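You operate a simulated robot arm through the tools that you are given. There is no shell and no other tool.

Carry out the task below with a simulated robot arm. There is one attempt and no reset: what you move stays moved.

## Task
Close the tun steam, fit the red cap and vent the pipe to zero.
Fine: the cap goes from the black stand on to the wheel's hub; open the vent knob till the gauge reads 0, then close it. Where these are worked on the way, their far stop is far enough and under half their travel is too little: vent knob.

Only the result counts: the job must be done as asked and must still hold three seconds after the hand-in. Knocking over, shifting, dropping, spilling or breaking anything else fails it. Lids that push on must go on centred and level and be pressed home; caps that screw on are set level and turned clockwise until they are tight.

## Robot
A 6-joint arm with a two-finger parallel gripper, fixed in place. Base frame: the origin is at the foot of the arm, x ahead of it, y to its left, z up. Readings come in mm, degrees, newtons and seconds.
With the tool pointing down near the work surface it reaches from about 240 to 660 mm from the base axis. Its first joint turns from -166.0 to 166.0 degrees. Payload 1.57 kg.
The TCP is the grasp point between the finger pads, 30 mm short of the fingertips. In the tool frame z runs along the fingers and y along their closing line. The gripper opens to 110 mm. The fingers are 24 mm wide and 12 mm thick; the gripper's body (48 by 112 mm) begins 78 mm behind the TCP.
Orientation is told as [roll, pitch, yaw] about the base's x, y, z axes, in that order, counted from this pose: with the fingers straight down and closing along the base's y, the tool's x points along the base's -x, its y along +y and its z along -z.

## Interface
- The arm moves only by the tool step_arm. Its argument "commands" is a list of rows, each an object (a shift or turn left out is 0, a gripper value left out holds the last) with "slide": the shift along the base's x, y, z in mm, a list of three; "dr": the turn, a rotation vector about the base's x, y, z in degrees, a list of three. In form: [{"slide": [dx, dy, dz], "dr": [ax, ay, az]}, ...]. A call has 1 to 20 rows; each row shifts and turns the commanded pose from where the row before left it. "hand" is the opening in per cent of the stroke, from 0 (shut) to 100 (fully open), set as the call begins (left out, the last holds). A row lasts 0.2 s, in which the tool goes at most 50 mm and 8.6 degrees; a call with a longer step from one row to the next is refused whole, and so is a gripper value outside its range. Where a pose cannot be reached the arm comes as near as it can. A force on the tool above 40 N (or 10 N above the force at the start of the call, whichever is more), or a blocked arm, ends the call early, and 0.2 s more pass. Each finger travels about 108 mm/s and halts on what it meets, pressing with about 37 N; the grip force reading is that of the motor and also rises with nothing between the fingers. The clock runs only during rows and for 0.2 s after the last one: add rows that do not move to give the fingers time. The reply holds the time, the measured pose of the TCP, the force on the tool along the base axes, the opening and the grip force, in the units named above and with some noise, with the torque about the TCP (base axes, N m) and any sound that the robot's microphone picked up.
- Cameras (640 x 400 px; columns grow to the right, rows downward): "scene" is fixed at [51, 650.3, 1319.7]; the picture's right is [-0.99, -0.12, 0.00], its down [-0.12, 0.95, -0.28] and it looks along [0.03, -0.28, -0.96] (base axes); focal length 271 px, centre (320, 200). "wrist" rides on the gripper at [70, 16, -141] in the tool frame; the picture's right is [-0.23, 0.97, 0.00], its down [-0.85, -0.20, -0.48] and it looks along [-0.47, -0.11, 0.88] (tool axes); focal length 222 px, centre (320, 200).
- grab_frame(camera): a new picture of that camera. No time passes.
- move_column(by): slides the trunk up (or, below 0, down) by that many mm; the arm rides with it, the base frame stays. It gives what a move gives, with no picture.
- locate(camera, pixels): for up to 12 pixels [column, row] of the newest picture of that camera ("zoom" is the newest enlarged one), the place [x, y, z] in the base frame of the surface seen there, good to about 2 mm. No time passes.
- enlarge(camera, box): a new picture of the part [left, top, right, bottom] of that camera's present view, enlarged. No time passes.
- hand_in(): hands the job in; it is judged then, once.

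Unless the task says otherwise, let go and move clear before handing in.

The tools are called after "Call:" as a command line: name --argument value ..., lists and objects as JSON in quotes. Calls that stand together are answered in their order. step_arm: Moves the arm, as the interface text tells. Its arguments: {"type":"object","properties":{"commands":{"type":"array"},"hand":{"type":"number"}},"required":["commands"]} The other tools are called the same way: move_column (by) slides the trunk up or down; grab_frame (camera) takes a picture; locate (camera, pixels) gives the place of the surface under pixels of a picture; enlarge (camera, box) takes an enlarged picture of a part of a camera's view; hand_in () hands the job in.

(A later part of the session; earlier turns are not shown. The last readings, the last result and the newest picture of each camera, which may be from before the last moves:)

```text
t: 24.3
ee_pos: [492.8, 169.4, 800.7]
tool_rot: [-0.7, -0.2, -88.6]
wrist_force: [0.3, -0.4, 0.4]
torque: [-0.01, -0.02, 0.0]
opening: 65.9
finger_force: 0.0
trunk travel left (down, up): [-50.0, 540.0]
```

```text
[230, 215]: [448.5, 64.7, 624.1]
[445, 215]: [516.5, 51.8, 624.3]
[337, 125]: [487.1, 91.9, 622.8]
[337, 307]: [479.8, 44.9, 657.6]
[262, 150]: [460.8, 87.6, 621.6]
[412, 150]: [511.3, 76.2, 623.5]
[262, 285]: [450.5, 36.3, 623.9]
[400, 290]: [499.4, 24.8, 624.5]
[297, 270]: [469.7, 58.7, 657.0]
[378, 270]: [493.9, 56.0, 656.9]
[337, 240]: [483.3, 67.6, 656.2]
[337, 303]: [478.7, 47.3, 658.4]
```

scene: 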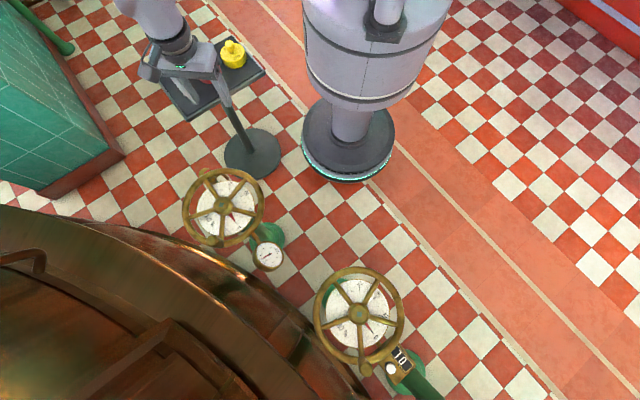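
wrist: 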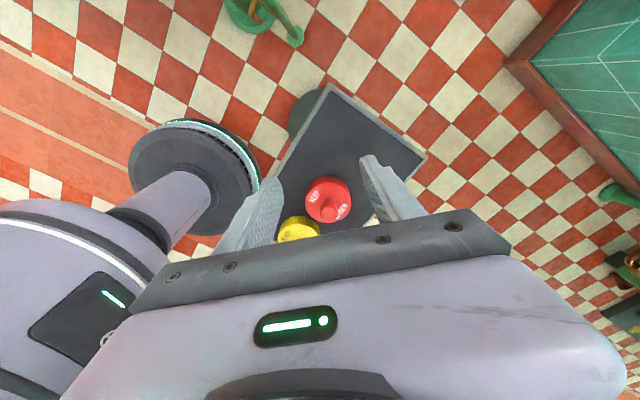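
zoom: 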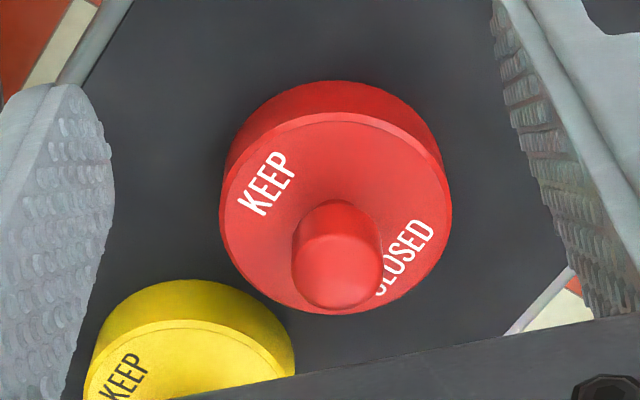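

The cap's centre is about (481.3,56.4). I'll level the tool, narrow the hand to about 50 mm and hover directly above the knob.

Call:
step_arm --commands '[{"slide": [-2.5, -28, -10], "dr": [0.2, -0.7, 0]}, {"slide": [-3, -28, -20]}, {"slide": [-3, -28, -20]}, {"slide": [-3, -29, -20]}, {"slide": [0, 0, -8]}, {"slide": [0, 0, 0]}]' --hand 45

Call:
grab_frame --camera "wrist"

Call:
enlarge --camera "scene" --box '[150, 30, 280, 130]'

```text
t: 25.7
ee_pos: [478.6, 56.2, 723.9]
tool_rot: [0.1, 0.0, -88.6]
wrist_force: [-0.5, 0.1, 0.7]
torque: [-0.01, -0.01, -0.03]
opening: 49.8
finger_force: 0.1
trunk travel left (down, up): [-50.0, 540.0]
```

```text
taken
```

wrist: 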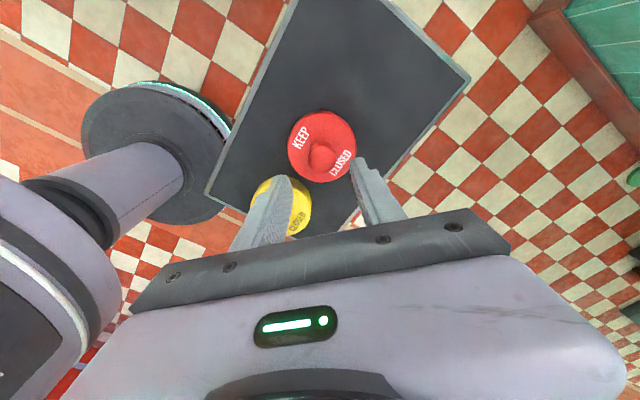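

```text
4.00 times, centred on (215, 80) of scene
```

zoom: 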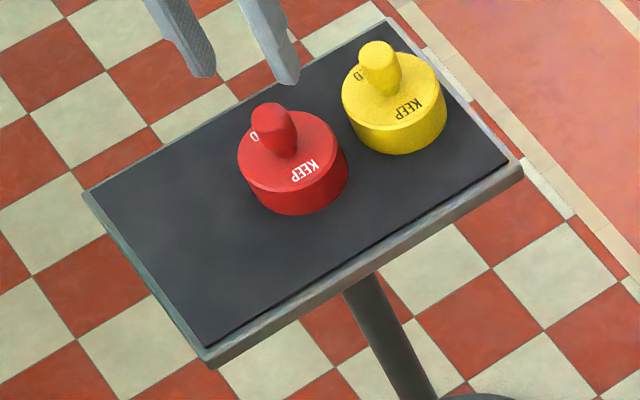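

I'm hovering at (478.6,56.2,724); the cap shows at wrist [322,147]. I'll refine its centre from this closer view.

Call:
enlarge --camera "wrist" --box '[270, 100, 400, 190]'

Call:
locate --camera "wrist" --pixels '[[291, 146], [354, 146], [322, 113], [322, 181], [300, 123], [345, 123], [300, 170], [345, 170], [308, 160], [335, 160], [321, 148], [321, 172]]'

```text
4.44 times, centred on (335, 145) of wrist
```

zoom: 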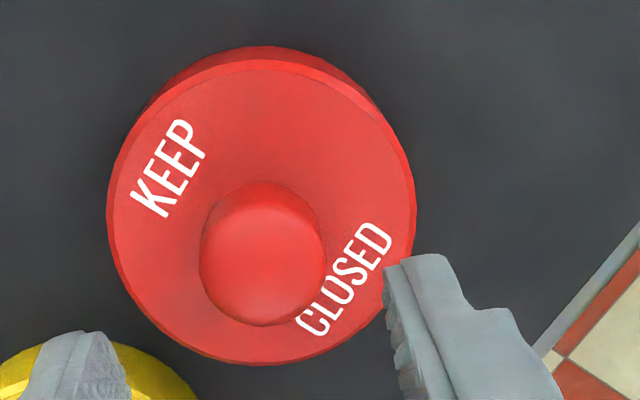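

```text
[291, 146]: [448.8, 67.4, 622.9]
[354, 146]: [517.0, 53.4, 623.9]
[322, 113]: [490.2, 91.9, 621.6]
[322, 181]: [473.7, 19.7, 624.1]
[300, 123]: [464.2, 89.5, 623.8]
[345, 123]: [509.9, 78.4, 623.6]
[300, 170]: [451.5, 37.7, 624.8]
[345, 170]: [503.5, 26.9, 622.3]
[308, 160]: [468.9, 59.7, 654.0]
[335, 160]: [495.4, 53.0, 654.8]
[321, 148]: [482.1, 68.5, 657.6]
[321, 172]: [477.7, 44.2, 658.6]
```

The refined cap centre is about (481.5,56.5). The measured x (478.6) differs from what I commanded, so I'll take a couple of still readings to average out the noise.

Call:
step_arm --commands '[{"slide": [0, 0, 0]}]'

Call:
step_arm --commands '[{"slide": [0, 0, 0]}]'

Call:
step_arm --commands '[{"slide": [0, 0, 0]}]'

```text
t: 26.1
ee_pos: [478.4, 56.3, 723.9]
tool_rot: [0.2, -0.1, -88.7]
wrist_force: [0.1, -0.3, 0.0]
torque: [0.01, -0.01, 0.02]
opening: 49.2
finger_force: 0.1
trunk travel left (down, up): [-50.0, 540.0]
```

```text
t: 26.5
ee_pos: [477.2, 56.2, 723.9]
tool_rot: [0.2, -0.1, -88.6]
wrist_force: [-0.1, -0.4, 0.9]
torque: [0.01, -0.03, 0.01]
opening: 49.4
finger_force: 0.1
trunk travel left (down, up): [-50.0, 540.0]
```

```text
t: 26.9
ee_pos: [478.8, 55.4, 724.1]
tool_rot: [0.1, -0.1, -88.7]
wrist_force: [0.4, 0.0, 0.1]
torque: [0.0, 0.0, -0.03]
opening: 49.3
finger_force: 0.2
trunk travel left (down, up): [-50.0, 540.0]
```

Average is (478.3,56.0,723.9), so I'll shift +3.2 mm in x and go down to z≈658, keeping the fingertips just above the cap's body.

Call:
step_arm --commands '[{"slide": [3.2, 0.5, -15]}, {"slide": [0, 0, -20]}, {"slide": [0, 0, -16]}, {"slide": [0, 0, -10]}, {"slide": [0, 0, -5]}, {"slide": [0, 0, 0]}]'

Call:
enlarge --camera "wrist" --box '[220, 80, 440, 230]'

Call:
enlarge --camera "scene" --box '[170, 40, 260, 110]'

```text
t: 28.3
ee_pos: [482.0, 54.4, 656.9]
tool_rot: [0.0, -0.2, -88.6]
wrist_force: [0.8, -0.3, 0.3]
torque: [0.0, -0.01, -0.02]
opening: 49.5
finger_force: 0.0
trunk travel left (down, up): [-50.0, 540.0]
```

```text
2.67 times, centred on (330, 155) of wrist
```

zoom: 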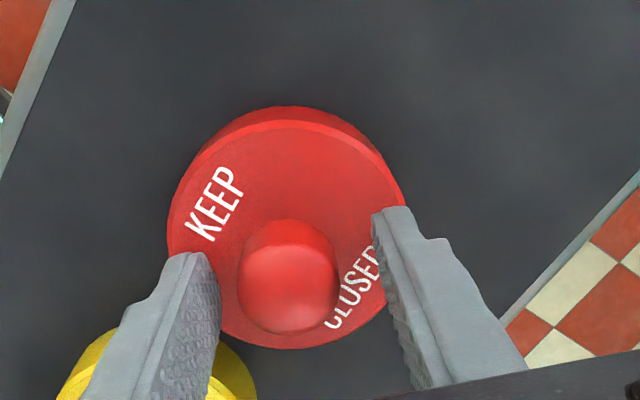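

```text
5.71 times, centred on (215, 75) of scene
```

zoom: 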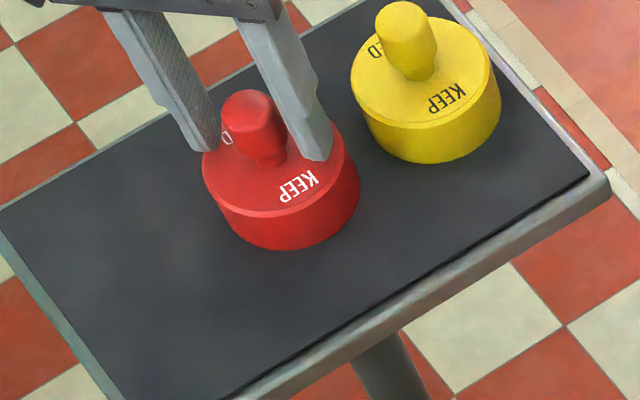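

The fingers straddle the knob with the tips just above the cap's body. I'll check the finger positions relative to the knob before closing.

Call:
enlarge --camera "wrist" --box '[260, 140, 400, 230]'

Call:
locate --camera "zoom" --pixels '[[110, 175], [125, 215], [410, 105], [430, 130], [470, 110], [245, 190], [245, 255], [180, 220], [320, 220], [245, 160]]'

```text
4.44 times, centred on (330, 185) of wrist
```

zoom: 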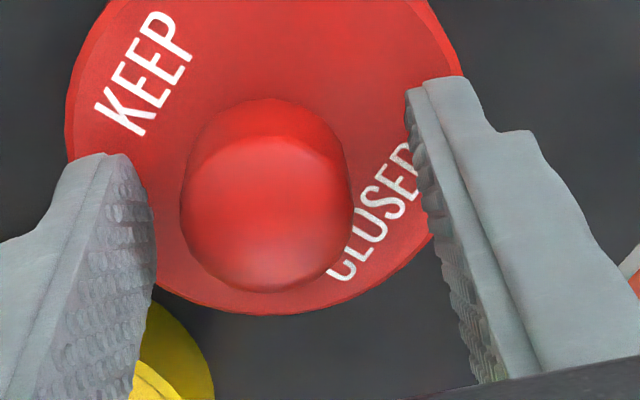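

```text
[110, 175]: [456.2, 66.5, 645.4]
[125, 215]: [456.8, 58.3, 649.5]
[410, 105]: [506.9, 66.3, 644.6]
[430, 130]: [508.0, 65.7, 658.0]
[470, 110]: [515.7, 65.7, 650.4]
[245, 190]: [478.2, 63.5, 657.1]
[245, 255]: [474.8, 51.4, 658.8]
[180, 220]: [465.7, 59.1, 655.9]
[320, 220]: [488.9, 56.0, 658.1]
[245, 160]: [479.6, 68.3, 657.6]
```

The finger centre is at about (481.7,54) while the knob centre is about (480.5,56.5); I'll shift +2 mm in y and close.

Call:
step_arm --commands '[{"slide": [-0.7, 2, 0]}, {"slide": [0, 0, 0]}]'

Call:
step_arm --commands '[{"slide": [0, 0, 0]}, {"slide": [0, 0, 0]}, {"slide": [0, 0, 0]}, {"slide": [0, 0, 0]}]' --hand 0

Call:
enlarge --camera "wrist" --box '[220, 80, 440, 230]'

```text
t: 28.9
ee_pos: [481.1, 57.4, 659.6]
tool_rot: [0.1, -0.1, -88.5]
wrist_force: [0.3, -0.4, -0.7]
torque: [0.03, -0.01, 0.01]
opening: 49.4
finger_force: 0.1
trunk travel left (down, up): [-50.0, 540.0]
```

```text
t: 29.9
ee_pos: [480.3, 57.5, 658.0]
tool_rot: [0.2, -0.1, -88.6]
wrist_force: [0.4, 1.2, 2.7]
torque: [0.06, 0.15, -0.07]
opening: 27.2
finger_force: 36.8
trunk travel left (down, up): [-50.0, 540.0]
```

```text
2.67 times, centred on (330, 155) of wrist
```

zoom: 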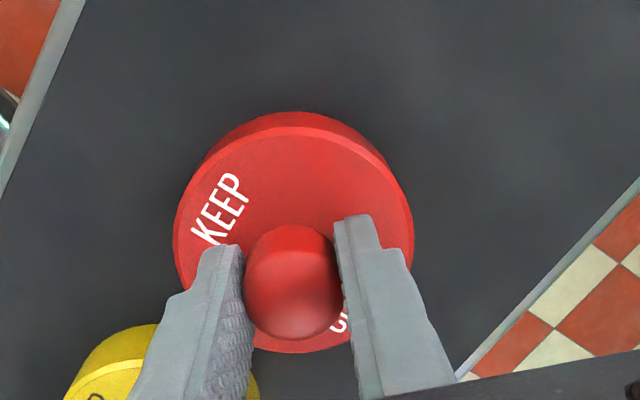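

The knob is held (27.2 mm, 36.8 N). I'll lift the cap straight up and check it stays level.

Call:
step_arm --commands '[{"slide": [0, 0, 5]}, {"slide": [0, 0, 10]}, {"slide": [0, 0, 20]}, {"slide": [0, 0, 30]}, {"slide": [0, 0, 35]}, {"slide": [0, 0, 0]}]'

Call:
grab_frame --camera "wrist"

Call:
enlarge --camera "scene" --box '[130, 20, 260, 120]'

```text
t: 31.3
ee_pos: [481.6, 55.9, 757.3]
tool_rot: [0.0, -0.1, -88.6]
wrist_force: [-0.7, 0.7, -0.7]
torque: [0.02, 0.0, -0.01]
opening: 27.4
finger_force: 36.7
trunk travel left (down, up): [-50.0, 540.0]
```

```text
taken
```

wrist: 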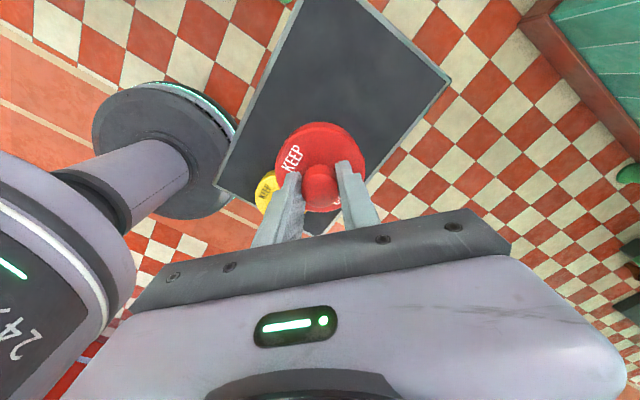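

```text
4.00 times, centred on (195, 70) of scene
```

zoom: 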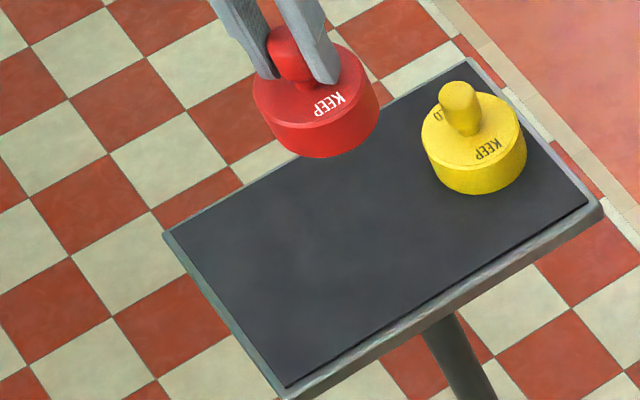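

The cap came up cleanly. I'll check its levelness and offset from the TCP with a few surface points.

Call:
enlarge --camera "wrist" --box '[265, 110, 385, 220]'

Call:
locate --camera "wrist" --pixels '[[278, 160], [363, 160], [320, 124], [291, 136], [350, 136], [310, 145], [335, 145], [320, 208], [310, 206], [328, 208], [283, 180], [361, 172]]'

Call:
locate --camera "zoom" --pixels '[[75, 180], [510, 180], [295, 40], [140, 80], [450, 80], [290, 300]]'

```text
3.64 times, centred on (325, 165) of wrist
```

zoom: 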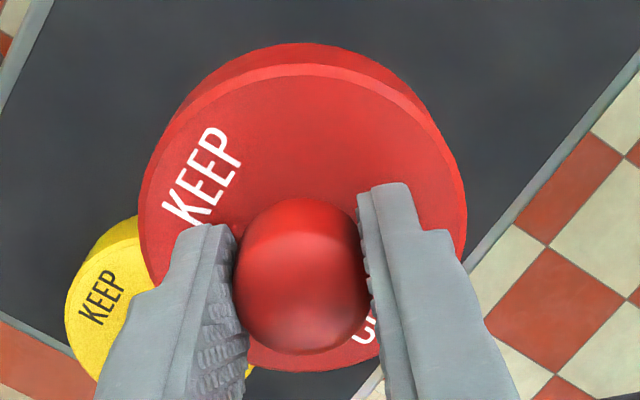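

```text
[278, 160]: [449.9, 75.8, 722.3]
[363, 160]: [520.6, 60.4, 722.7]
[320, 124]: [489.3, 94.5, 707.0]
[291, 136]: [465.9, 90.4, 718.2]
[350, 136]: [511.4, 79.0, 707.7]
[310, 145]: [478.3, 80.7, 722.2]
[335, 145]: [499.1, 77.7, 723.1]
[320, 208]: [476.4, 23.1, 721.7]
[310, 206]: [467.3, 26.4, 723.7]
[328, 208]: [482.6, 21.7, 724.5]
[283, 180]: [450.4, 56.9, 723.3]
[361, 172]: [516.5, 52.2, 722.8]
```

```text
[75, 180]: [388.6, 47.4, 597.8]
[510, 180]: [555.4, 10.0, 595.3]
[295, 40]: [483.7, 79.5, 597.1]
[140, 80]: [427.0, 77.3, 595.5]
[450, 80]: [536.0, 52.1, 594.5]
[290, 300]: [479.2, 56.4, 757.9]
```

The cap hangs level (top at z≈723 all round). I'll carry it high over towards the wheel, stopping short of the hub so the wrist camera can see the hub.

Call:
step_arm --commands '[{"slide": [-5, 10, 8]}, {"slide": [-10, 22, 8]}, {"slide": [-13, 28, 8]}, {"slide": [-13, 29, 8]}, {"slide": [-13, 29, 8]}, {"slide": [-13, 29, 3]}, {"slide": [-13, 29, 0]}, {"slide": [-13, 29, 0]}, {"slide": [-13, 29, 0]}, {"slide": [-13, 29, 0]}, {"slide": [-13, 29, 0]}, {"slide": [-13, 29, 0]}, {"slide": [-10, 22, 0]}, {"slide": [-4, 11, 0]}, {"slide": [0, 0, 0]}, {"slide": [0, 0, 0]}]'

Call:
grab_frame --camera "wrist"

Call:
grab_frame --camera "scene"

```text
t: 34.7
ee_pos: [323.0, 411.5, 801.2]
tool_rot: [0.1, -0.1, -88.6]
wrist_force: [0.1, 0.5, -1.5]
torque: [0.03, 0.02, -0.01]
opening: 27.1
finger_force: 36.9
trunk travel left (down, up): [-50.0, 540.0]
```

```text
taken
```

wrist: 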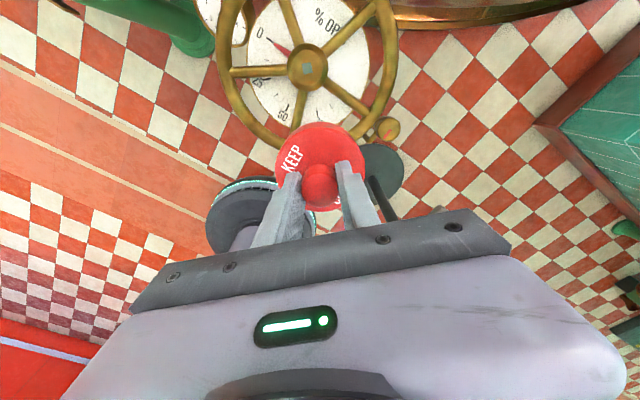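

```text
taken
```

scene: 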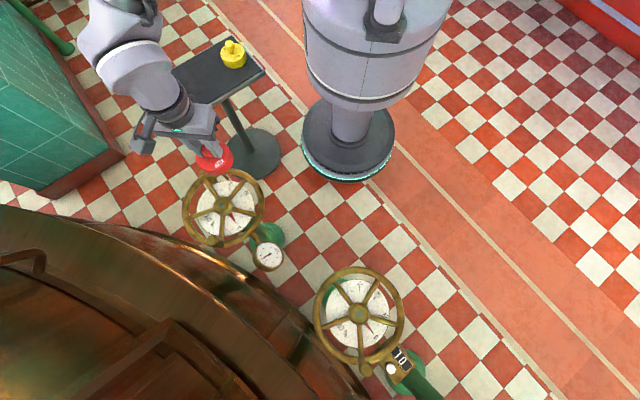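

The hub is clearly visible at wrist [307,68], beyond the cap. I'll enlarge and measure its edge for an exact centre.

Call:
enlarge --camera "wrist" --box '[270, 40, 344, 96]'

Call:
grab_frame --camera "wrist"

```text
7.14 times, centred on (307, 68) of wrist
```

zoom: 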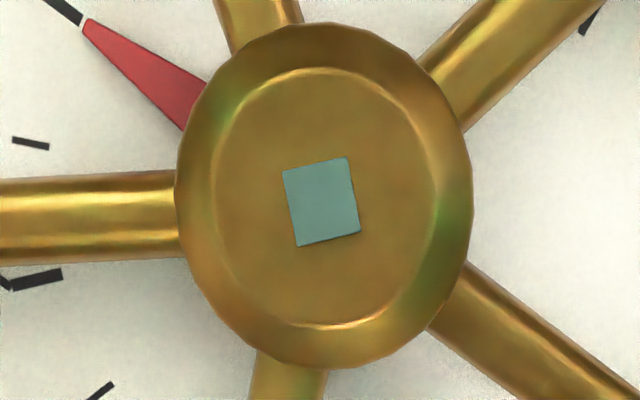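

```text
taken
```

wrist: 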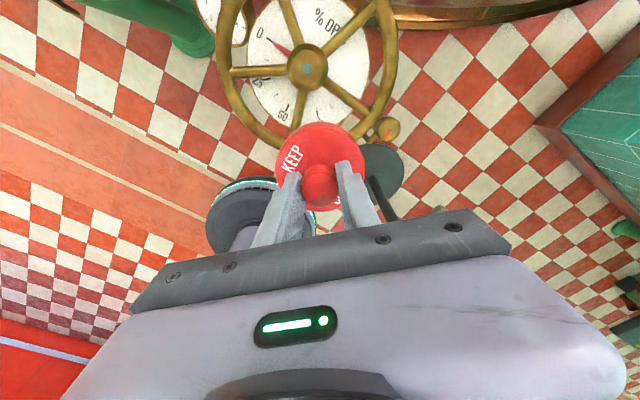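

Call:
locate --camera "zoom" --pixels '[[220, 197], [434, 197], [326, 73], [328, 323], [321, 202], [182, 195], [467, 200], [322, 28], [322, 362], [250, 100], [400, 290], [205, 290]]'

Call:
enlarge --camera "scene" --box '[196, 180, 248, 226]'

```text
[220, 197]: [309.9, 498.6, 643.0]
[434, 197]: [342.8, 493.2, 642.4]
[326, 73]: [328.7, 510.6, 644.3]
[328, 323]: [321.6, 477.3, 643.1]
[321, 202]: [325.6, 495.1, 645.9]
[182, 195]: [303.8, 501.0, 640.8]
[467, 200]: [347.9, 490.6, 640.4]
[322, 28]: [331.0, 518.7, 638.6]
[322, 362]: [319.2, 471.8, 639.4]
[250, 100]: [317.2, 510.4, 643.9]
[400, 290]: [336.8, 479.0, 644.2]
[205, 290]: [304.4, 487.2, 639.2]
```

```text
8.70 times, centred on (222, 203) of scene
```

zoom: 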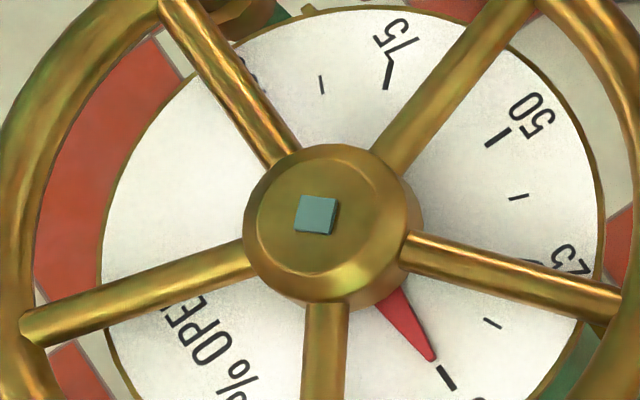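

Call:
locate --camera "zoom" --pixels '[[315, 214], [260, 212], [376, 212], [318, 152], [318, 272], [247, 225], [400, 225], [325, 146], [315, 300]]'

Call:
step_arm --commands '[{"slide": [0, 0, 0]}]'

Call:
step_arm --commands '[{"slide": [0, 0, 0]}]'

Call:
step_arm --commands '[{"slide": [0, 0, 0]}]'

```text
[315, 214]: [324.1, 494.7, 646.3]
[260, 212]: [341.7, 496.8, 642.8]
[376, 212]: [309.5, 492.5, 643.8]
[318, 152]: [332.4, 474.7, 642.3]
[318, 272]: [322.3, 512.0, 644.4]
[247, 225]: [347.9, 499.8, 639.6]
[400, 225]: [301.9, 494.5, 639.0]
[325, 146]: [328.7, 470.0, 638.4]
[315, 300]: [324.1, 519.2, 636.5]
```

```text
t: 35.1
ee_pos: [322.6, 411.2, 802.0]
tool_rot: [0.1, 0.0, -88.5]
wrist_force: [0.6, -0.2, -1.3]
torque: [-0.01, 0.02, -0.06]
opening: 27.3
finger_force: 36.4
trunk travel left (down, up): [-50.0, 540.0]
```

```text
t: 35.5
ee_pos: [322.4, 411.8, 800.4]
tool_rot: [0.1, -0.1, -88.7]
wrist_force: [1.4, 0.4, -1.4]
torque: [-0.02, 0.02, 0.04]
opening: 27.0
finger_force: 36.9
trunk travel left (down, up): [-50.0, 540.0]
```

```text
t: 35.9
ee_pos: [322.3, 411.3, 800.8]
tool_rot: [0.0, -0.1, -88.6]
wrist_force: [0.4, -0.1, -0.9]
torque: [0.03, 0.01, 0.0]
opening: 27.3
finger_force: 36.7
trunk travel left (down, up): [-50.0, 540.0]
```

Both cameras agree on a hub centre of about (325.3,495), top z≈645. I'll measure the held cap in the same wrist view so I can move by the relative offset.

Call:
enlarge --camera "wrist" --box '[265, 110, 385, 220]'

Call:
locate --camera "zoom" --pixels '[[145, 190], [450, 180], [300, 80], [190, 115], [410, 115], [280, 365], [330, 362], [245, 280], [360, 280], [300, 225], [300, 340], [142, 220]]'

Call:
enlarge --camera "scene" --box '[180, 130, 240, 190]'

```text
3.64 times, centred on (325, 165) of wrist
```

zoom: 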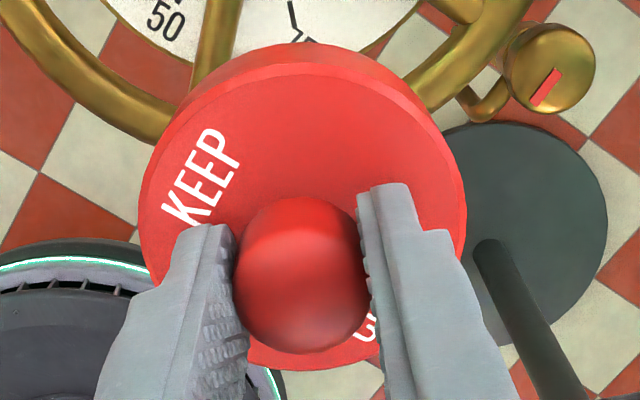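

```text
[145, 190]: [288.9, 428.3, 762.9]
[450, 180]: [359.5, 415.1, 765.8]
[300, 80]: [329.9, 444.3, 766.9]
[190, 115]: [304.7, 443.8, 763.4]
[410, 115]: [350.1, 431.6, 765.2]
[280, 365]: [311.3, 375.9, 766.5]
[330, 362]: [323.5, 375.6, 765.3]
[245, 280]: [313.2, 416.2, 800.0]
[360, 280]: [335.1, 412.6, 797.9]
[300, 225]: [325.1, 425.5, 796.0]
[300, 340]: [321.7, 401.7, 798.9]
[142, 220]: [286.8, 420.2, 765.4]
```

```text
6.67 times, centred on (210, 160) of scene
```

zoom: 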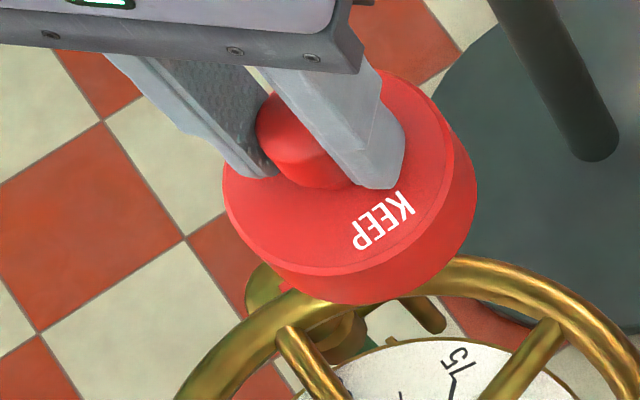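

The held cap's centre is (322.8,411.8), so the hub lies (+2.6,+83.3) mm away. I'll move over it, then lower until the cap's underside is about 10 mm above the hub.

Call:
step_arm --commands '[{"slide": [0.4, 12, 0]}, {"slide": [0.6, 20, 0]}, {"slide": [0.6, 20, 0]}, {"slide": [0.6, 20, 0]}, {"slide": [0.4, 11.3, 0]}, {"slide": [0, 0, -15]}, {"slide": [0, 0, -25]}, {"slide": [0, 0, -25]}, {"slide": [0, 0, -15]}, {"slide": [0, 0, 0]}, {"slide": [0, 0, 0]}]'

Call:
enlarge --camera "scene" --box '[180, 160, 270, 240]'

Call:
grab_frame --camera "wrist"

```text
t: 38.3
ee_pos: [325.2, 493.9, 720.6]
tool_rot: [0.1, -0.1, -88.5]
wrist_force: [0.9, -0.2, -1.0]
torque: [0.03, 0.01, 0.0]
opening: 27.3
finger_force: 37.4
trunk travel left (down, up): [-50.0, 540.0]
```

```text
5.00 times, centred on (225, 200) of scene
```

zoom: 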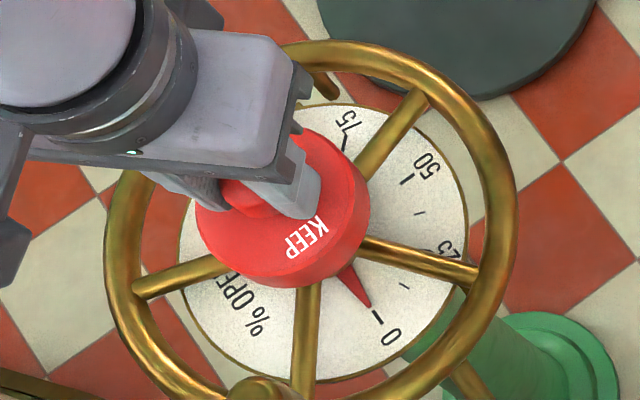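

```text
taken
```

wrist: 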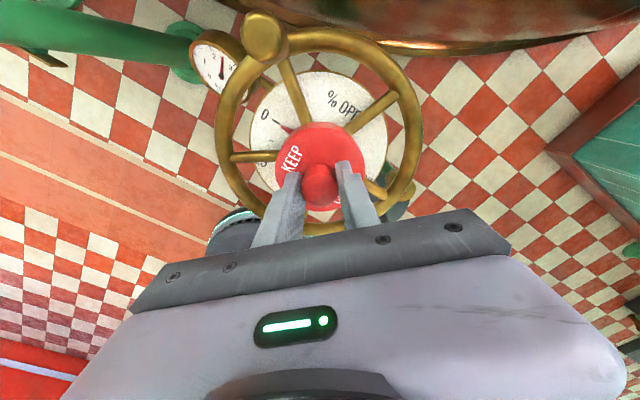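

The cap is over the hub, about 13 mm above it. I'll double-check centring with points on the cap in the scene view.

Call:
enlarge --camera "scene" --box '[200, 175, 260, 225]'

Call:
locate --camera "zoom" --pixels '[[130, 230], [150, 270], [190, 305], [260, 322], [320, 290], [350, 240], [355, 200], [330, 150], [280, 122], [135, 200]]'

Call:
step_arm --commands '[{"slide": [0, 0, 0]}]'

Call:
step_arm --commands '[{"slide": [0, 0, 0]}]'

```text
8.00 times, centred on (230, 200) of scene
```

zoom: 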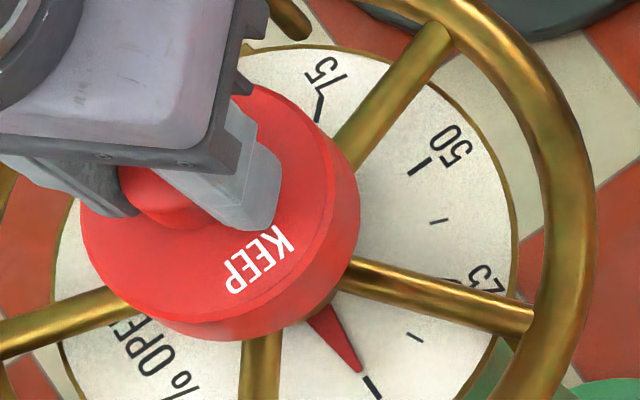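

```text
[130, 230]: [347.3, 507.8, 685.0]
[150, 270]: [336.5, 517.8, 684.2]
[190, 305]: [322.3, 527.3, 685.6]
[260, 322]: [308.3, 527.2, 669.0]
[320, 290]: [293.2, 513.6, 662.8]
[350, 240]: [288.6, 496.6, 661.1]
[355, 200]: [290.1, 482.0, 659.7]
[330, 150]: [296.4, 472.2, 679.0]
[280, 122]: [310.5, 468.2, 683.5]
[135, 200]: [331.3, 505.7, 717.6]
```

```text
t: 38.7
ee_pos: [326.1, 494.3, 721.0]
tool_rot: [0.1, -0.1, -88.6]
wrist_force: [0.1, -0.3, -0.1]
torque: [0.01, 0.02, -0.03]
opening: 27.1
finger_force: 37.2
trunk travel left (down, up): [-50.0, 540.0]
```

```text
t: 39.1
ee_pos: [324.9, 493.6, 721.3]
tool_rot: [0.1, -0.1, -88.7]
wrist_force: [0.1, 0.4, -1.3]
torque: [0.0, -0.01, 0.03]
opening: 27.3
finger_force: 36.6
trunk travel left (down, up): [-50.0, 540.0]
```

The cap centre (325.2,494.7) matches the hub (325.3,495). I'll lower gently in small steps and watch for contact.

Call:
step_arm --commands '[{"slide": [0, 0.5, -4]}, {"slide": [0, 0, -4]}, {"slide": [0, 0, -3]}, {"slide": [0, 0, -2]}, {"slide": [0, 0, 0]}]'

Call:
step_arm --commands '[{"slide": [0, 0, -2]}, {"slide": [0, 0, -2]}, {"slide": [0, 0, -2]}, {"slide": [0, 0, 0]}]'

Call:
enlarge --camera "scene" --box '[200, 175, 260, 225]'

```text
t: 40.3
ee_pos: [327.0, 495.8, 708.5]
tool_rot: [0.0, -0.2, -88.6]
wrist_force: [-0.3, -0.7, -1.2]
torque: [0.01, -0.01, -0.04]
opening: 26.8
finger_force: 37.3
trunk travel left (down, up): [-50.0, 540.0]
```

```text
t: 41.3
ee_pos: [325.2, 494.5, 701.6]
tool_rot: [0.0, -0.1, -88.6]
wrist_force: [-0.3, -0.2, -0.8]
torque: [0.03, -0.03, -0.03]
opening: 27.1
finger_force: 36.7
trunk travel left (down, up): [-50.0, 540.0]
```

```text
8.00 times, centred on (230, 200) of scene
```

zoom: 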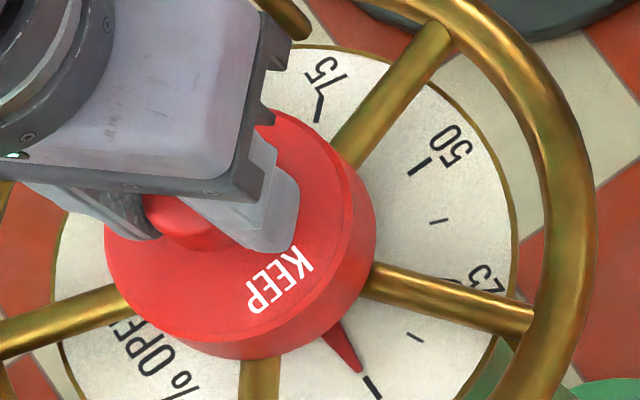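

No contact force yet with the cap's lower edge at about z 639, so the hub has entered the cap. I'll continue down in small steps.

Call:
step_arm --commands '[{"slide": [0, 0, -2]}, {"slide": [0, 0, -2]}, {"slide": [0, 0, -2]}, {"slide": [0, 0, 0]}]'

Call:
step_arm --commands '[{"slide": [0, 0, -1.5]}, {"slide": [0, 0, -1.5]}, {"slide": [0, 0, -1.5]}, {"slide": [0, 0, 0]}]'

Call:
enlarge --camera "scene" --box '[200, 175, 260, 225]'

```text
t: 42.3
ee_pos: [326.1, 496.8, 699.8]
tool_rot: [0.3, 0.3, -88.6]
wrist_force: [6.0, 0.4, 37.4]
torque: [0.08, 0.51, -0.27]
opening: 27.4
finger_force: 37.1
trunk travel left (down, up): [-50.0, 540.0]
```

```text
t: 43.1
ee_pos: [326.4, 496.8, 696.6]
tool_rot: [0.3, 0.2, -88.6]
wrist_force: [-1.5, -2.8, 19.7]
torque: [-0.41, 0.56, -0.1]
opening: 27.2
finger_force: 37.5
trunk travel left (down, up): [-50.0, 540.0]
stopped in row 3: the force on the tool passed its limit at 51 N (the readings are from after the stop); the commanded pose is now the measured one
```

```text
8.00 times, centred on (230, 200) of scene
```

zoom: 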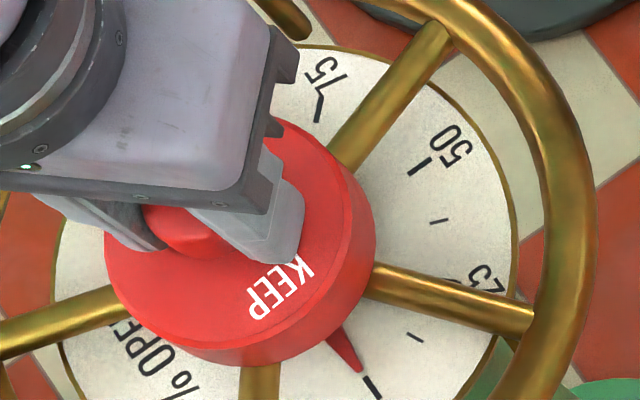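

Contact came at about z 700 (51 N at 696.6). I need to see whether the cap is seating level, so I'll sample points on its top and look with both cameras.

Call:
locate --camera "zoom" --pixels '[[150, 290], [200, 330], [260, 325], [330, 260], [345, 200], [310, 150], [290, 130], [200, 300], [320, 220], [230, 345], [365, 270], [370, 235]]'

Call:
enlarge --camera "wrist" --box '[240, 100, 400, 230]'

```text
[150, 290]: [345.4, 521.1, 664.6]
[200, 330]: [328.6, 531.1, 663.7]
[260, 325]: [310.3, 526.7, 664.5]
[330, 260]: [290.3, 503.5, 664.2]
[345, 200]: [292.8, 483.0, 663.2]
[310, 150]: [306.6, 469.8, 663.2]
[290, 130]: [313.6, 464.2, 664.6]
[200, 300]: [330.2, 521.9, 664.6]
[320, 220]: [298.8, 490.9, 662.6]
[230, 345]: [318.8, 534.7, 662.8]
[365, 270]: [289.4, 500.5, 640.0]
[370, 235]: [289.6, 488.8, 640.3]
```

```text
3.08 times, centred on (320, 165) of wrist
```

zoom: 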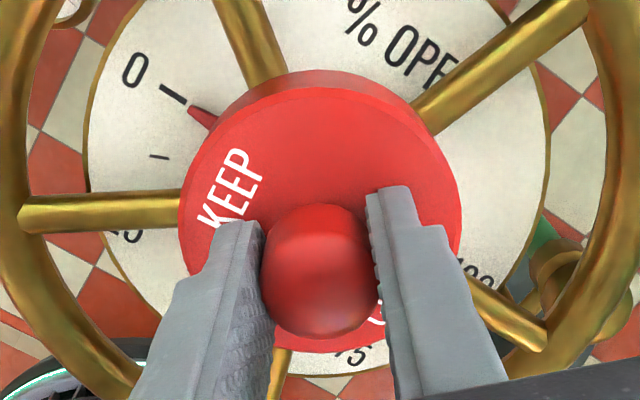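

The cap's top reads z≈664 all round (level), with its lower edge near 635.5, but its centre may have moved ~2 mm in y. I'll measure its edges again from the wrist view and read the resting force.

Call:
locate --camera "zoom" --pixels '[[183, 210], [457, 205], [320, 90], [230, 120], [410, 120], [290, 345], [345, 345], [200, 160], [440, 160], [310, 340], [450, 190], [190, 190]]'

Call:
step_arm --commands '[{"slide": [0, 0, 0]}]'

Call:
step_arm --commands '[{"slide": [0, 0, 0]}]'

```text
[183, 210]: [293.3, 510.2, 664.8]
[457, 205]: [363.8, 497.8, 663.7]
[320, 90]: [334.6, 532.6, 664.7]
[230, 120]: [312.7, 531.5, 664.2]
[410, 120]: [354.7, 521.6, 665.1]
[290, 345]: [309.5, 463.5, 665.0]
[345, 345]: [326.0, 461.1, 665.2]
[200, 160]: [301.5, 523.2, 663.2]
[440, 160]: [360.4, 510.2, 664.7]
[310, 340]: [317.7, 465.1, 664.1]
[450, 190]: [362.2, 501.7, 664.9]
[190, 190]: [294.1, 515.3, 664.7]
```

```text
t: 43.5
ee_pos: [326.9, 497.4, 695.3]
tool_rot: [0.4, 0.4, -88.6]
wrist_force: [0.6, 1.1, 26.3]
torque: [-0.25, 0.72, -0.08]
opening: 26.9
finger_force: 37.5
trunk travel left (down, up): [-50.0, 540.0]
```

```text
t: 43.9
ee_pos: [325.6, 497.0, 696.7]
tool_rot: [0.4, 0.3, -88.5]
wrist_force: [0.6, 5.2, 28.7]
torque: [0.0, 0.79, -0.11]
opening: 27.2
finger_force: 36.8
trunk travel left (down, up): [-50.0, 540.0]
```

The cap rests at z≈664.5 with 26–29 N bearing on it. I'll look closely at the gap between its skirt and the spokes to judge whether it is home.

Call:
enlarge --camera "scene" --box '[225, 195, 255, 225]'

Call:
enlarge --camera "wrist" --box '[270, 115, 330, 175]'

Call:
enlarge --camera "wrist" --box '[330, 110, 400, 170]'

```text
13.33 times, centred on (240, 210) of scene
```

zoom: 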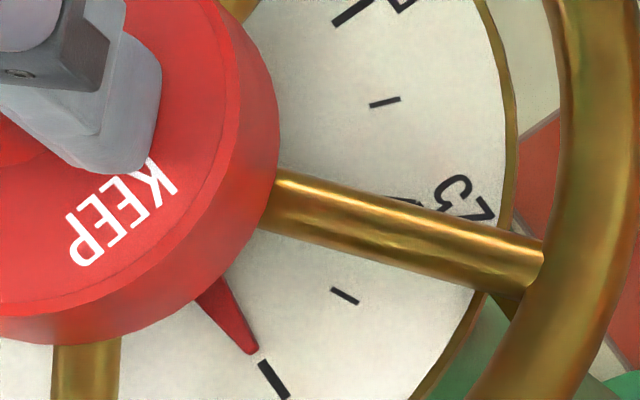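

```text
6.67 times, centred on (300, 145) of wrist
```

zoom: 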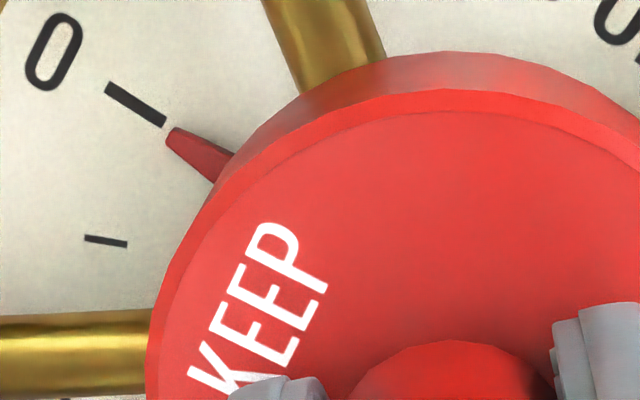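

```text
6.67 times, centred on (365, 140) of wrist
```

zoom: 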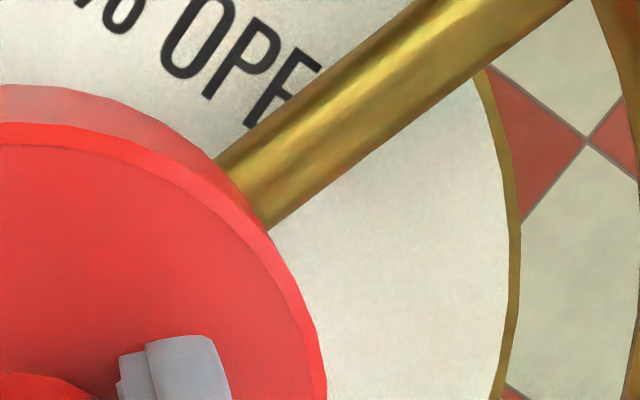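

Call:
locate --camera "zoom" --pixels '[[245, 175], [260, 200], [300, 160], [210, 150], [190, 130], [150, 105], [100, 95], [60, 92]]'

Call:
enlarge --camera "scene" --box '[225, 195, 255, 225]'

Call:
locate --camera "zoom" --pixels '[[285, 185], [300, 200], [274, 150], [270, 180], [262, 200], [225, 265], [180, 300], [90, 342], [90, 360], [85, 335]]'

```text
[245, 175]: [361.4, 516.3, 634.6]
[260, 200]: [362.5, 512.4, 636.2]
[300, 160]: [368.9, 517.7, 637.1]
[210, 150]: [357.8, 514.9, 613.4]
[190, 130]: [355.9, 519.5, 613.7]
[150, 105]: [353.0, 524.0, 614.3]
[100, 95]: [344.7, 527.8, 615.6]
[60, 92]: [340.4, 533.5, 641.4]
```

```text
13.33 times, centred on (240, 210) of scene
```

zoom: 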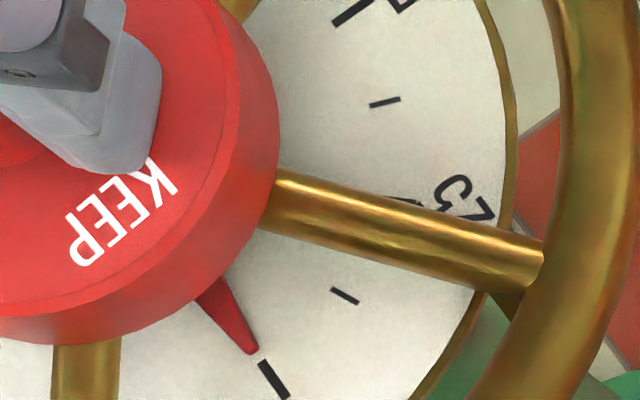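

```text
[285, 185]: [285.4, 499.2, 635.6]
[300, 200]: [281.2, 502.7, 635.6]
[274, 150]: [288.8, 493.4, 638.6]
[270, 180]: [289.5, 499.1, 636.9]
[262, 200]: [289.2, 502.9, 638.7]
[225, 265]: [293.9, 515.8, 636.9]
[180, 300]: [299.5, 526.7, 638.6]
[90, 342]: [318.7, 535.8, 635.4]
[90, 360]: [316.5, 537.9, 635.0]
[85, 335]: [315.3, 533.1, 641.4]
```

The spokes' tops (z≈635.6) meet the cap's lower edge (≈636), so it's essentially down. I'll press a bit more with the current grip to see if it moves any further.

Call:
step_arm --commands '[{"slide": [0, 0, -1]}, {"slide": [0, 0, -1]}, {"slide": [0, 0, -1]}, {"slide": [0, 0, 0]}]'

Call:
enlarge --camera "scene" --box '[200, 175, 260, 225]'

Call:
locate --camera "zoom" --pixels '[[150, 290], [200, 330], [260, 325], [330, 260], [345, 200], [310, 150], [200, 300], [320, 220], [230, 345], [365, 270], [370, 235], [135, 260]]'

```text
t: 44.3
ee_pos: [327.3, 498.7, 696.0]
tool_rot: [0.4, 0.4, -88.6]
wrist_force: [-2.9, -1.7, 16.6]
torque: [-0.42, 0.63, -0.08]
opening: 27.1
finger_force: 36.9
trunk travel left (down, up): [-50.0, 540.0]
stopped in row 2: the force on the tool passed its limit at 42 N (the readings are from after the stop); the commanded pose is now the measured one
```

```text
8.00 times, centred on (230, 200) of scene
```

zoom: 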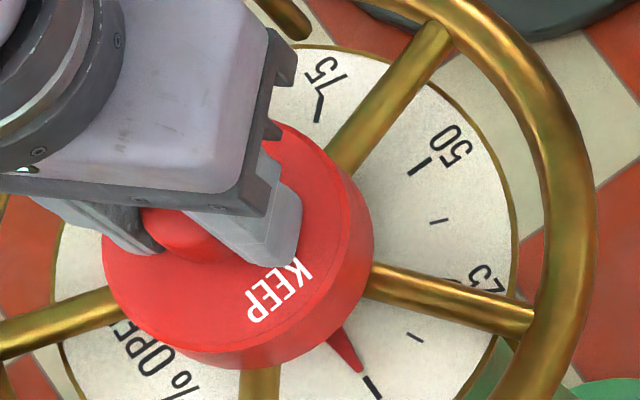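

```text
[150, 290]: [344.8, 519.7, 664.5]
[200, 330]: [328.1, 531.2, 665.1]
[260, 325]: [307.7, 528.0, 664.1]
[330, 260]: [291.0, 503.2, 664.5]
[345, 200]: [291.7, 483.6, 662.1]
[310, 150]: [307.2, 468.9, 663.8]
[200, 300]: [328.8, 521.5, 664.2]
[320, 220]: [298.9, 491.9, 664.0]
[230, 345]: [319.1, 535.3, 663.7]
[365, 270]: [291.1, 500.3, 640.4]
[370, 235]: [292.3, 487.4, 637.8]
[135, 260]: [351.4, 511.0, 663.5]
```

The cap sits level at z≈664 but has crept to about (326.7,498.4) while being pressed, some 3 mm off the hub's centre (325.4,495). I'll lift it a little, re-centre and lower again.

Call:
step_arm --commands '[{"slide": [0, 0, 3]}, {"slide": [0, 0, 5]}, {"slide": [0, 0, 8]}, {"slide": [0, 0, 4]}, {"slide": [0, 0, 0]}]'

Call:
step_arm --commands '[{"slide": [0, 0, 0]}]'

Call:
enlarge --camera "scene" --box '[200, 175, 260, 225]'

Call:
enlarge --camera "wrist" --box '[240, 100, 400, 230]'

```text
t: 45.5
ee_pos: [328.9, 498.9, 713.8]
tool_rot: [0.2, 0.2, -88.5]
wrist_force: [-0.2, 0.1, -0.7]
torque: [0.0, 0.01, 0.02]
opening: 27.0
finger_force: 37.1
trunk travel left (down, up): [-50.0, 540.0]
```

```text
t: 45.9
ee_pos: [328.0, 498.5, 712.9]
tool_rot: [0.4, 0.2, -88.6]
wrist_force: [-0.3, -0.8, -2.2]
torque: [0.01, 0.0, -0.04]
opening: 26.7
finger_force: 37.1
trunk travel left (down, up): [-50.0, 540.0]
```

```text
8.00 times, centred on (230, 200) of scene
```

zoom: 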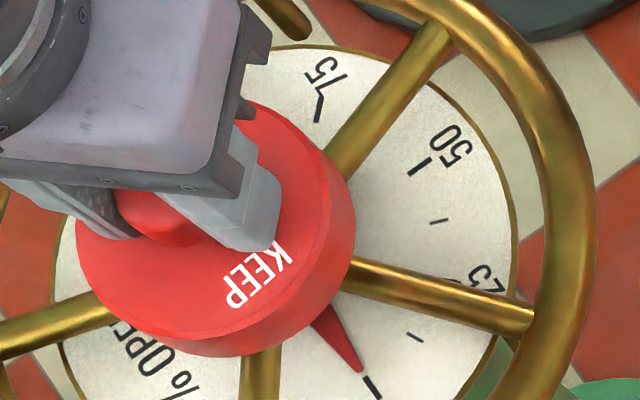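

```text
3.08 times, centred on (320, 165) of wrist
```

zoom: 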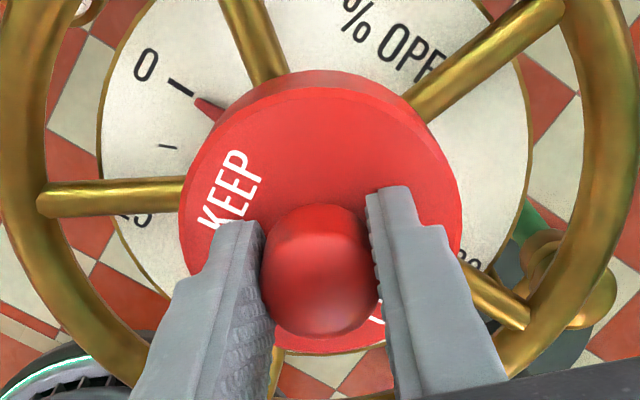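

Now I'm free of the hub at (328.4,498.7,713). I'll shift to (325.5,495.1), restore level, verify, and then lower slowly.

Call:
step_arm --commands '[{"slide": [-1.4, -1.8, 0], "dr": [0.15, -0.3, 0]}, {"slide": [-1.5, -1.8, 0]}, {"slide": [0, 0, 0]}, {"slide": [0, 0, 0]}]'

Call:
step_arm --commands '[{"slide": [0, 0, 0]}]'

Call:
step_arm --commands '[{"slide": [0, 0, 0]}]'

Call:
enlarge --camera "scene" --box '[200, 175, 260, 225]'

Call:
locate --camera "zoom" --pixels '[[260, 340], [300, 315], [330, 280], [348, 240], [350, 210], [344, 180], [130, 290], [170, 325], [220, 335]]'

```text
t: 46.9
ee_pos: [324.7, 494.4, 713.2]
tool_rot: [0.6, 0.5, -88.6]
wrist_force: [-0.1, 0.1, -0.5]
torque: [-0.01, 0.01, -0.03]
opening: 26.8
finger_force: 36.4
trunk travel left (down, up): [-50.0, 540.0]
```

```text
t: 47.3
ee_pos: [324.2, 494.8, 713.5]
tool_rot: [0.5, 0.4, -88.6]
wrist_force: [0.2, -0.3, -0.5]
torque: [0.01, 0.0, -0.01]
opening: 27.1
finger_force: 37.0
trunk travel left (down, up): [-50.0, 540.0]
```

```text
t: 47.7
ee_pos: [324.7, 495.3, 714.1]
tool_rot: [0.5, 0.4, -88.6]
wrist_force: [0.1, 0.8, -0.8]
torque: [0.01, 0.02, -0.04]
opening: 26.9
finger_force: 36.7
trunk travel left (down, up): [-50.0, 540.0]
```

```text
8.00 times, centred on (230, 200) of scene
```

zoom: 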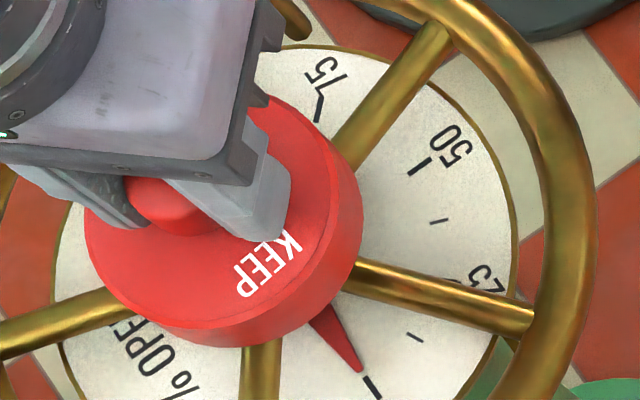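

```text
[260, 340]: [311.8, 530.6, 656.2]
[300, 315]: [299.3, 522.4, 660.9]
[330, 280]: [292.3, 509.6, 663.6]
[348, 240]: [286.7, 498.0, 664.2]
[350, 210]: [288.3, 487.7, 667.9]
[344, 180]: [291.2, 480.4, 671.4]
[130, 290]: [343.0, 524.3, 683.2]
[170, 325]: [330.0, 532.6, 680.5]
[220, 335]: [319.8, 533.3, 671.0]
```

I mis-signed the levelling correction (tilt now ~0.5°), so I'll reverse it; the cap is at about (324.2,495.3). I'll nudge +1 mm in x, then lower in 1–2 mm steps.

Call:
step_arm --commands '[{"slide": [1, -0.2, -2], "dr": [-0.4, 0.5, 0]}, {"slide": [0, 0, -3]}, {"slide": [0, 0, -3]}, {"slide": [0, 0, -2]}, {"slide": [0, 0, 0]}, {"slide": [0, 0, 0]}]'

Call:
step_arm --commands '[{"slide": [0, 0, -1]}, {"slide": [0, 0, 0]}]'

Call:
step_arm --commands '[{"slide": [0, 0, -1]}, {"slide": [0, 0, 0]}]'

Call:
step_arm --commands '[{"slide": [0, 0, -1]}, {"slide": [0, 0, 0]}]'

```text
t: 49.1
ee_pos: [325.9, 493.9, 704.9]
tool_rot: [0.1, 0.1, -88.7]
wrist_force: [0.4, -0.3, -0.8]
torque: [0.01, 0.03, -0.03]
opening: 26.7
finger_force: 36.6
trunk travel left (down, up): [-50.0, 540.0]
```

```text
t: 49.7
ee_pos: [325.4, 493.5, 702.6]
tool_rot: [0.0, 0.0, -88.6]
wrist_force: [-0.8, -0.7, -0.7]
torque: [0.03, -0.03, 0.0]
opening: 27.1
finger_force: 37.1
trunk travel left (down, up): [-50.0, 540.0]
```

```text
t: 50.3
ee_pos: [326.3, 495.0, 702.8]
tool_rot: [0.0, 0.1, -88.5]
wrist_force: [-0.6, -0.4, -0.7]
torque: [0.0, 0.02, -0.03]
opening: 27.0
finger_force: 36.8
trunk travel left (down, up): [-50.0, 540.0]
```

```text
t: 50.9
ee_pos: [326.0, 494.2, 700.9]
tool_rot: [0.1, 0.0, -88.7]
wrist_force: [-0.1, 0.7, -1.1]
torque: [0.01, -0.03, 0.0]
opening: 26.9
finger_force: 37.6
trunk travel left (down, up): [-50.0, 540.0]
```

Still free at z≈700.9 (the knob slipped about 2 mm in the grip earlier, so the cap's edge is near 640). I'll continue 1 mm at a time.

Call:
step_arm --commands '[{"slide": [0, 0, -1]}, {"slide": [0, 0, 0]}]'

Call:
step_arm --commands '[{"slide": [0, 0, -1]}, {"slide": [0, 0, 0]}]'

Call:
step_arm --commands '[{"slide": [0, 0, -1]}, {"slide": [0, 0, 0]}]'

Call:
step_arm --commands '[{"slide": [0, 0, -1]}, {"slide": [0, 0, 0]}]'

```text
t: 51.5
ee_pos: [325.3, 494.2, 698.9]
tool_rot: [0.0, 0.0, -88.6]
wrist_force: [-0.4, -0.3, -0.7]
torque: [0.0, 0.0, 0.0]
opening: 26.8
finger_force: 36.9
trunk travel left (down, up): [-50.0, 540.0]
```

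```text
t: 52.1
ee_pos: [325.7, 494.0, 699.5]
tool_rot: [0.1, 0.1, -88.6]
wrist_force: [1.0, -0.7, -1.4]
torque: [-0.03, 0.02, -0.01]
opening: 26.8
finger_force: 37.5
trunk travel left (down, up): [-50.0, 540.0]
```

```text
t: 52.7
ee_pos: [324.6, 493.8, 697.0]
tool_rot: [0.1, -0.1, -88.6]
wrist_force: [-0.5, 0.8, -0.5]
torque: [-0.01, -0.03, -0.01]
opening: 26.6
finger_force: 36.8
trunk travel left (down, up): [-50.0, 540.0]
```

```text
t: 53.3
ee_pos: [323.7, 494.5, 696.0]
tool_rot: [0.1, -0.1, -88.5]
wrist_force: [-0.4, 0.5, -1.1]
torque: [-0.05, -0.02, -0.01]
opening: 26.5
finger_force: 36.7
trunk travel left (down, up): [-50.0, 540.0]
```

Now at z≈696.5 with no contact at all, so it's gone lower than before without force. I'll keep lowering 1 mm at a time.

Call:
step_arm --commands '[{"slide": [0, 0, -1]}, {"slide": [0, 0, 0]}]'

Call:
step_arm --commands '[{"slide": [0, 0, -1]}, {"slide": [0, 0, 0]}]'

Call:
step_arm --commands '[{"slide": [0, 0, -1]}, {"slide": [0, 0, 0]}]'

Call:
enlarge --camera "scene" --box '[200, 175, 260, 225]'

```text
t: 53.9
ee_pos: [324.8, 493.5, 695.4]
tool_rot: [0.2, 0.1, -88.6]
wrist_force: [2.2, -1.1, 10.6]
torque: [0.26, -0.03, -0.08]
opening: 26.9
finger_force: 37.4
trunk travel left (down, up): [-50.0, 540.0]
```

```text
t: 54.5
ee_pos: [325.3, 494.6, 695.6]
tool_rot: [0.3, 0.3, -88.6]
wrist_force: [4.8, 1.4, 18.6]
torque: [0.57, 0.07, -0.12]
opening: 27.0
finger_force: 37.0
trunk travel left (down, up): [-50.0, 540.0]
```

```text
t: 55.1
ee_pos: [325.3, 494.3, 695.4]
tool_rot: [0.2, 0.2, -88.7]
wrist_force: [4.9, 1.3, 33.4]
torque: [0.25, 0.33, -0.12]
opening: 27.0
finger_force: 37.2
trunk travel left (down, up): [-50.0, 540.0]
```

```text
8.00 times, centred on (230, 200) of scene
```

zoom: 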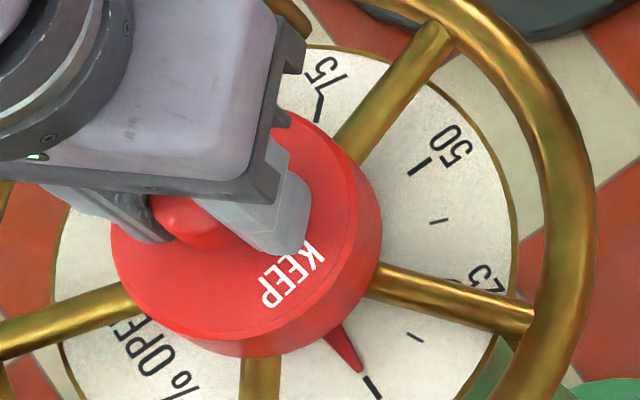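

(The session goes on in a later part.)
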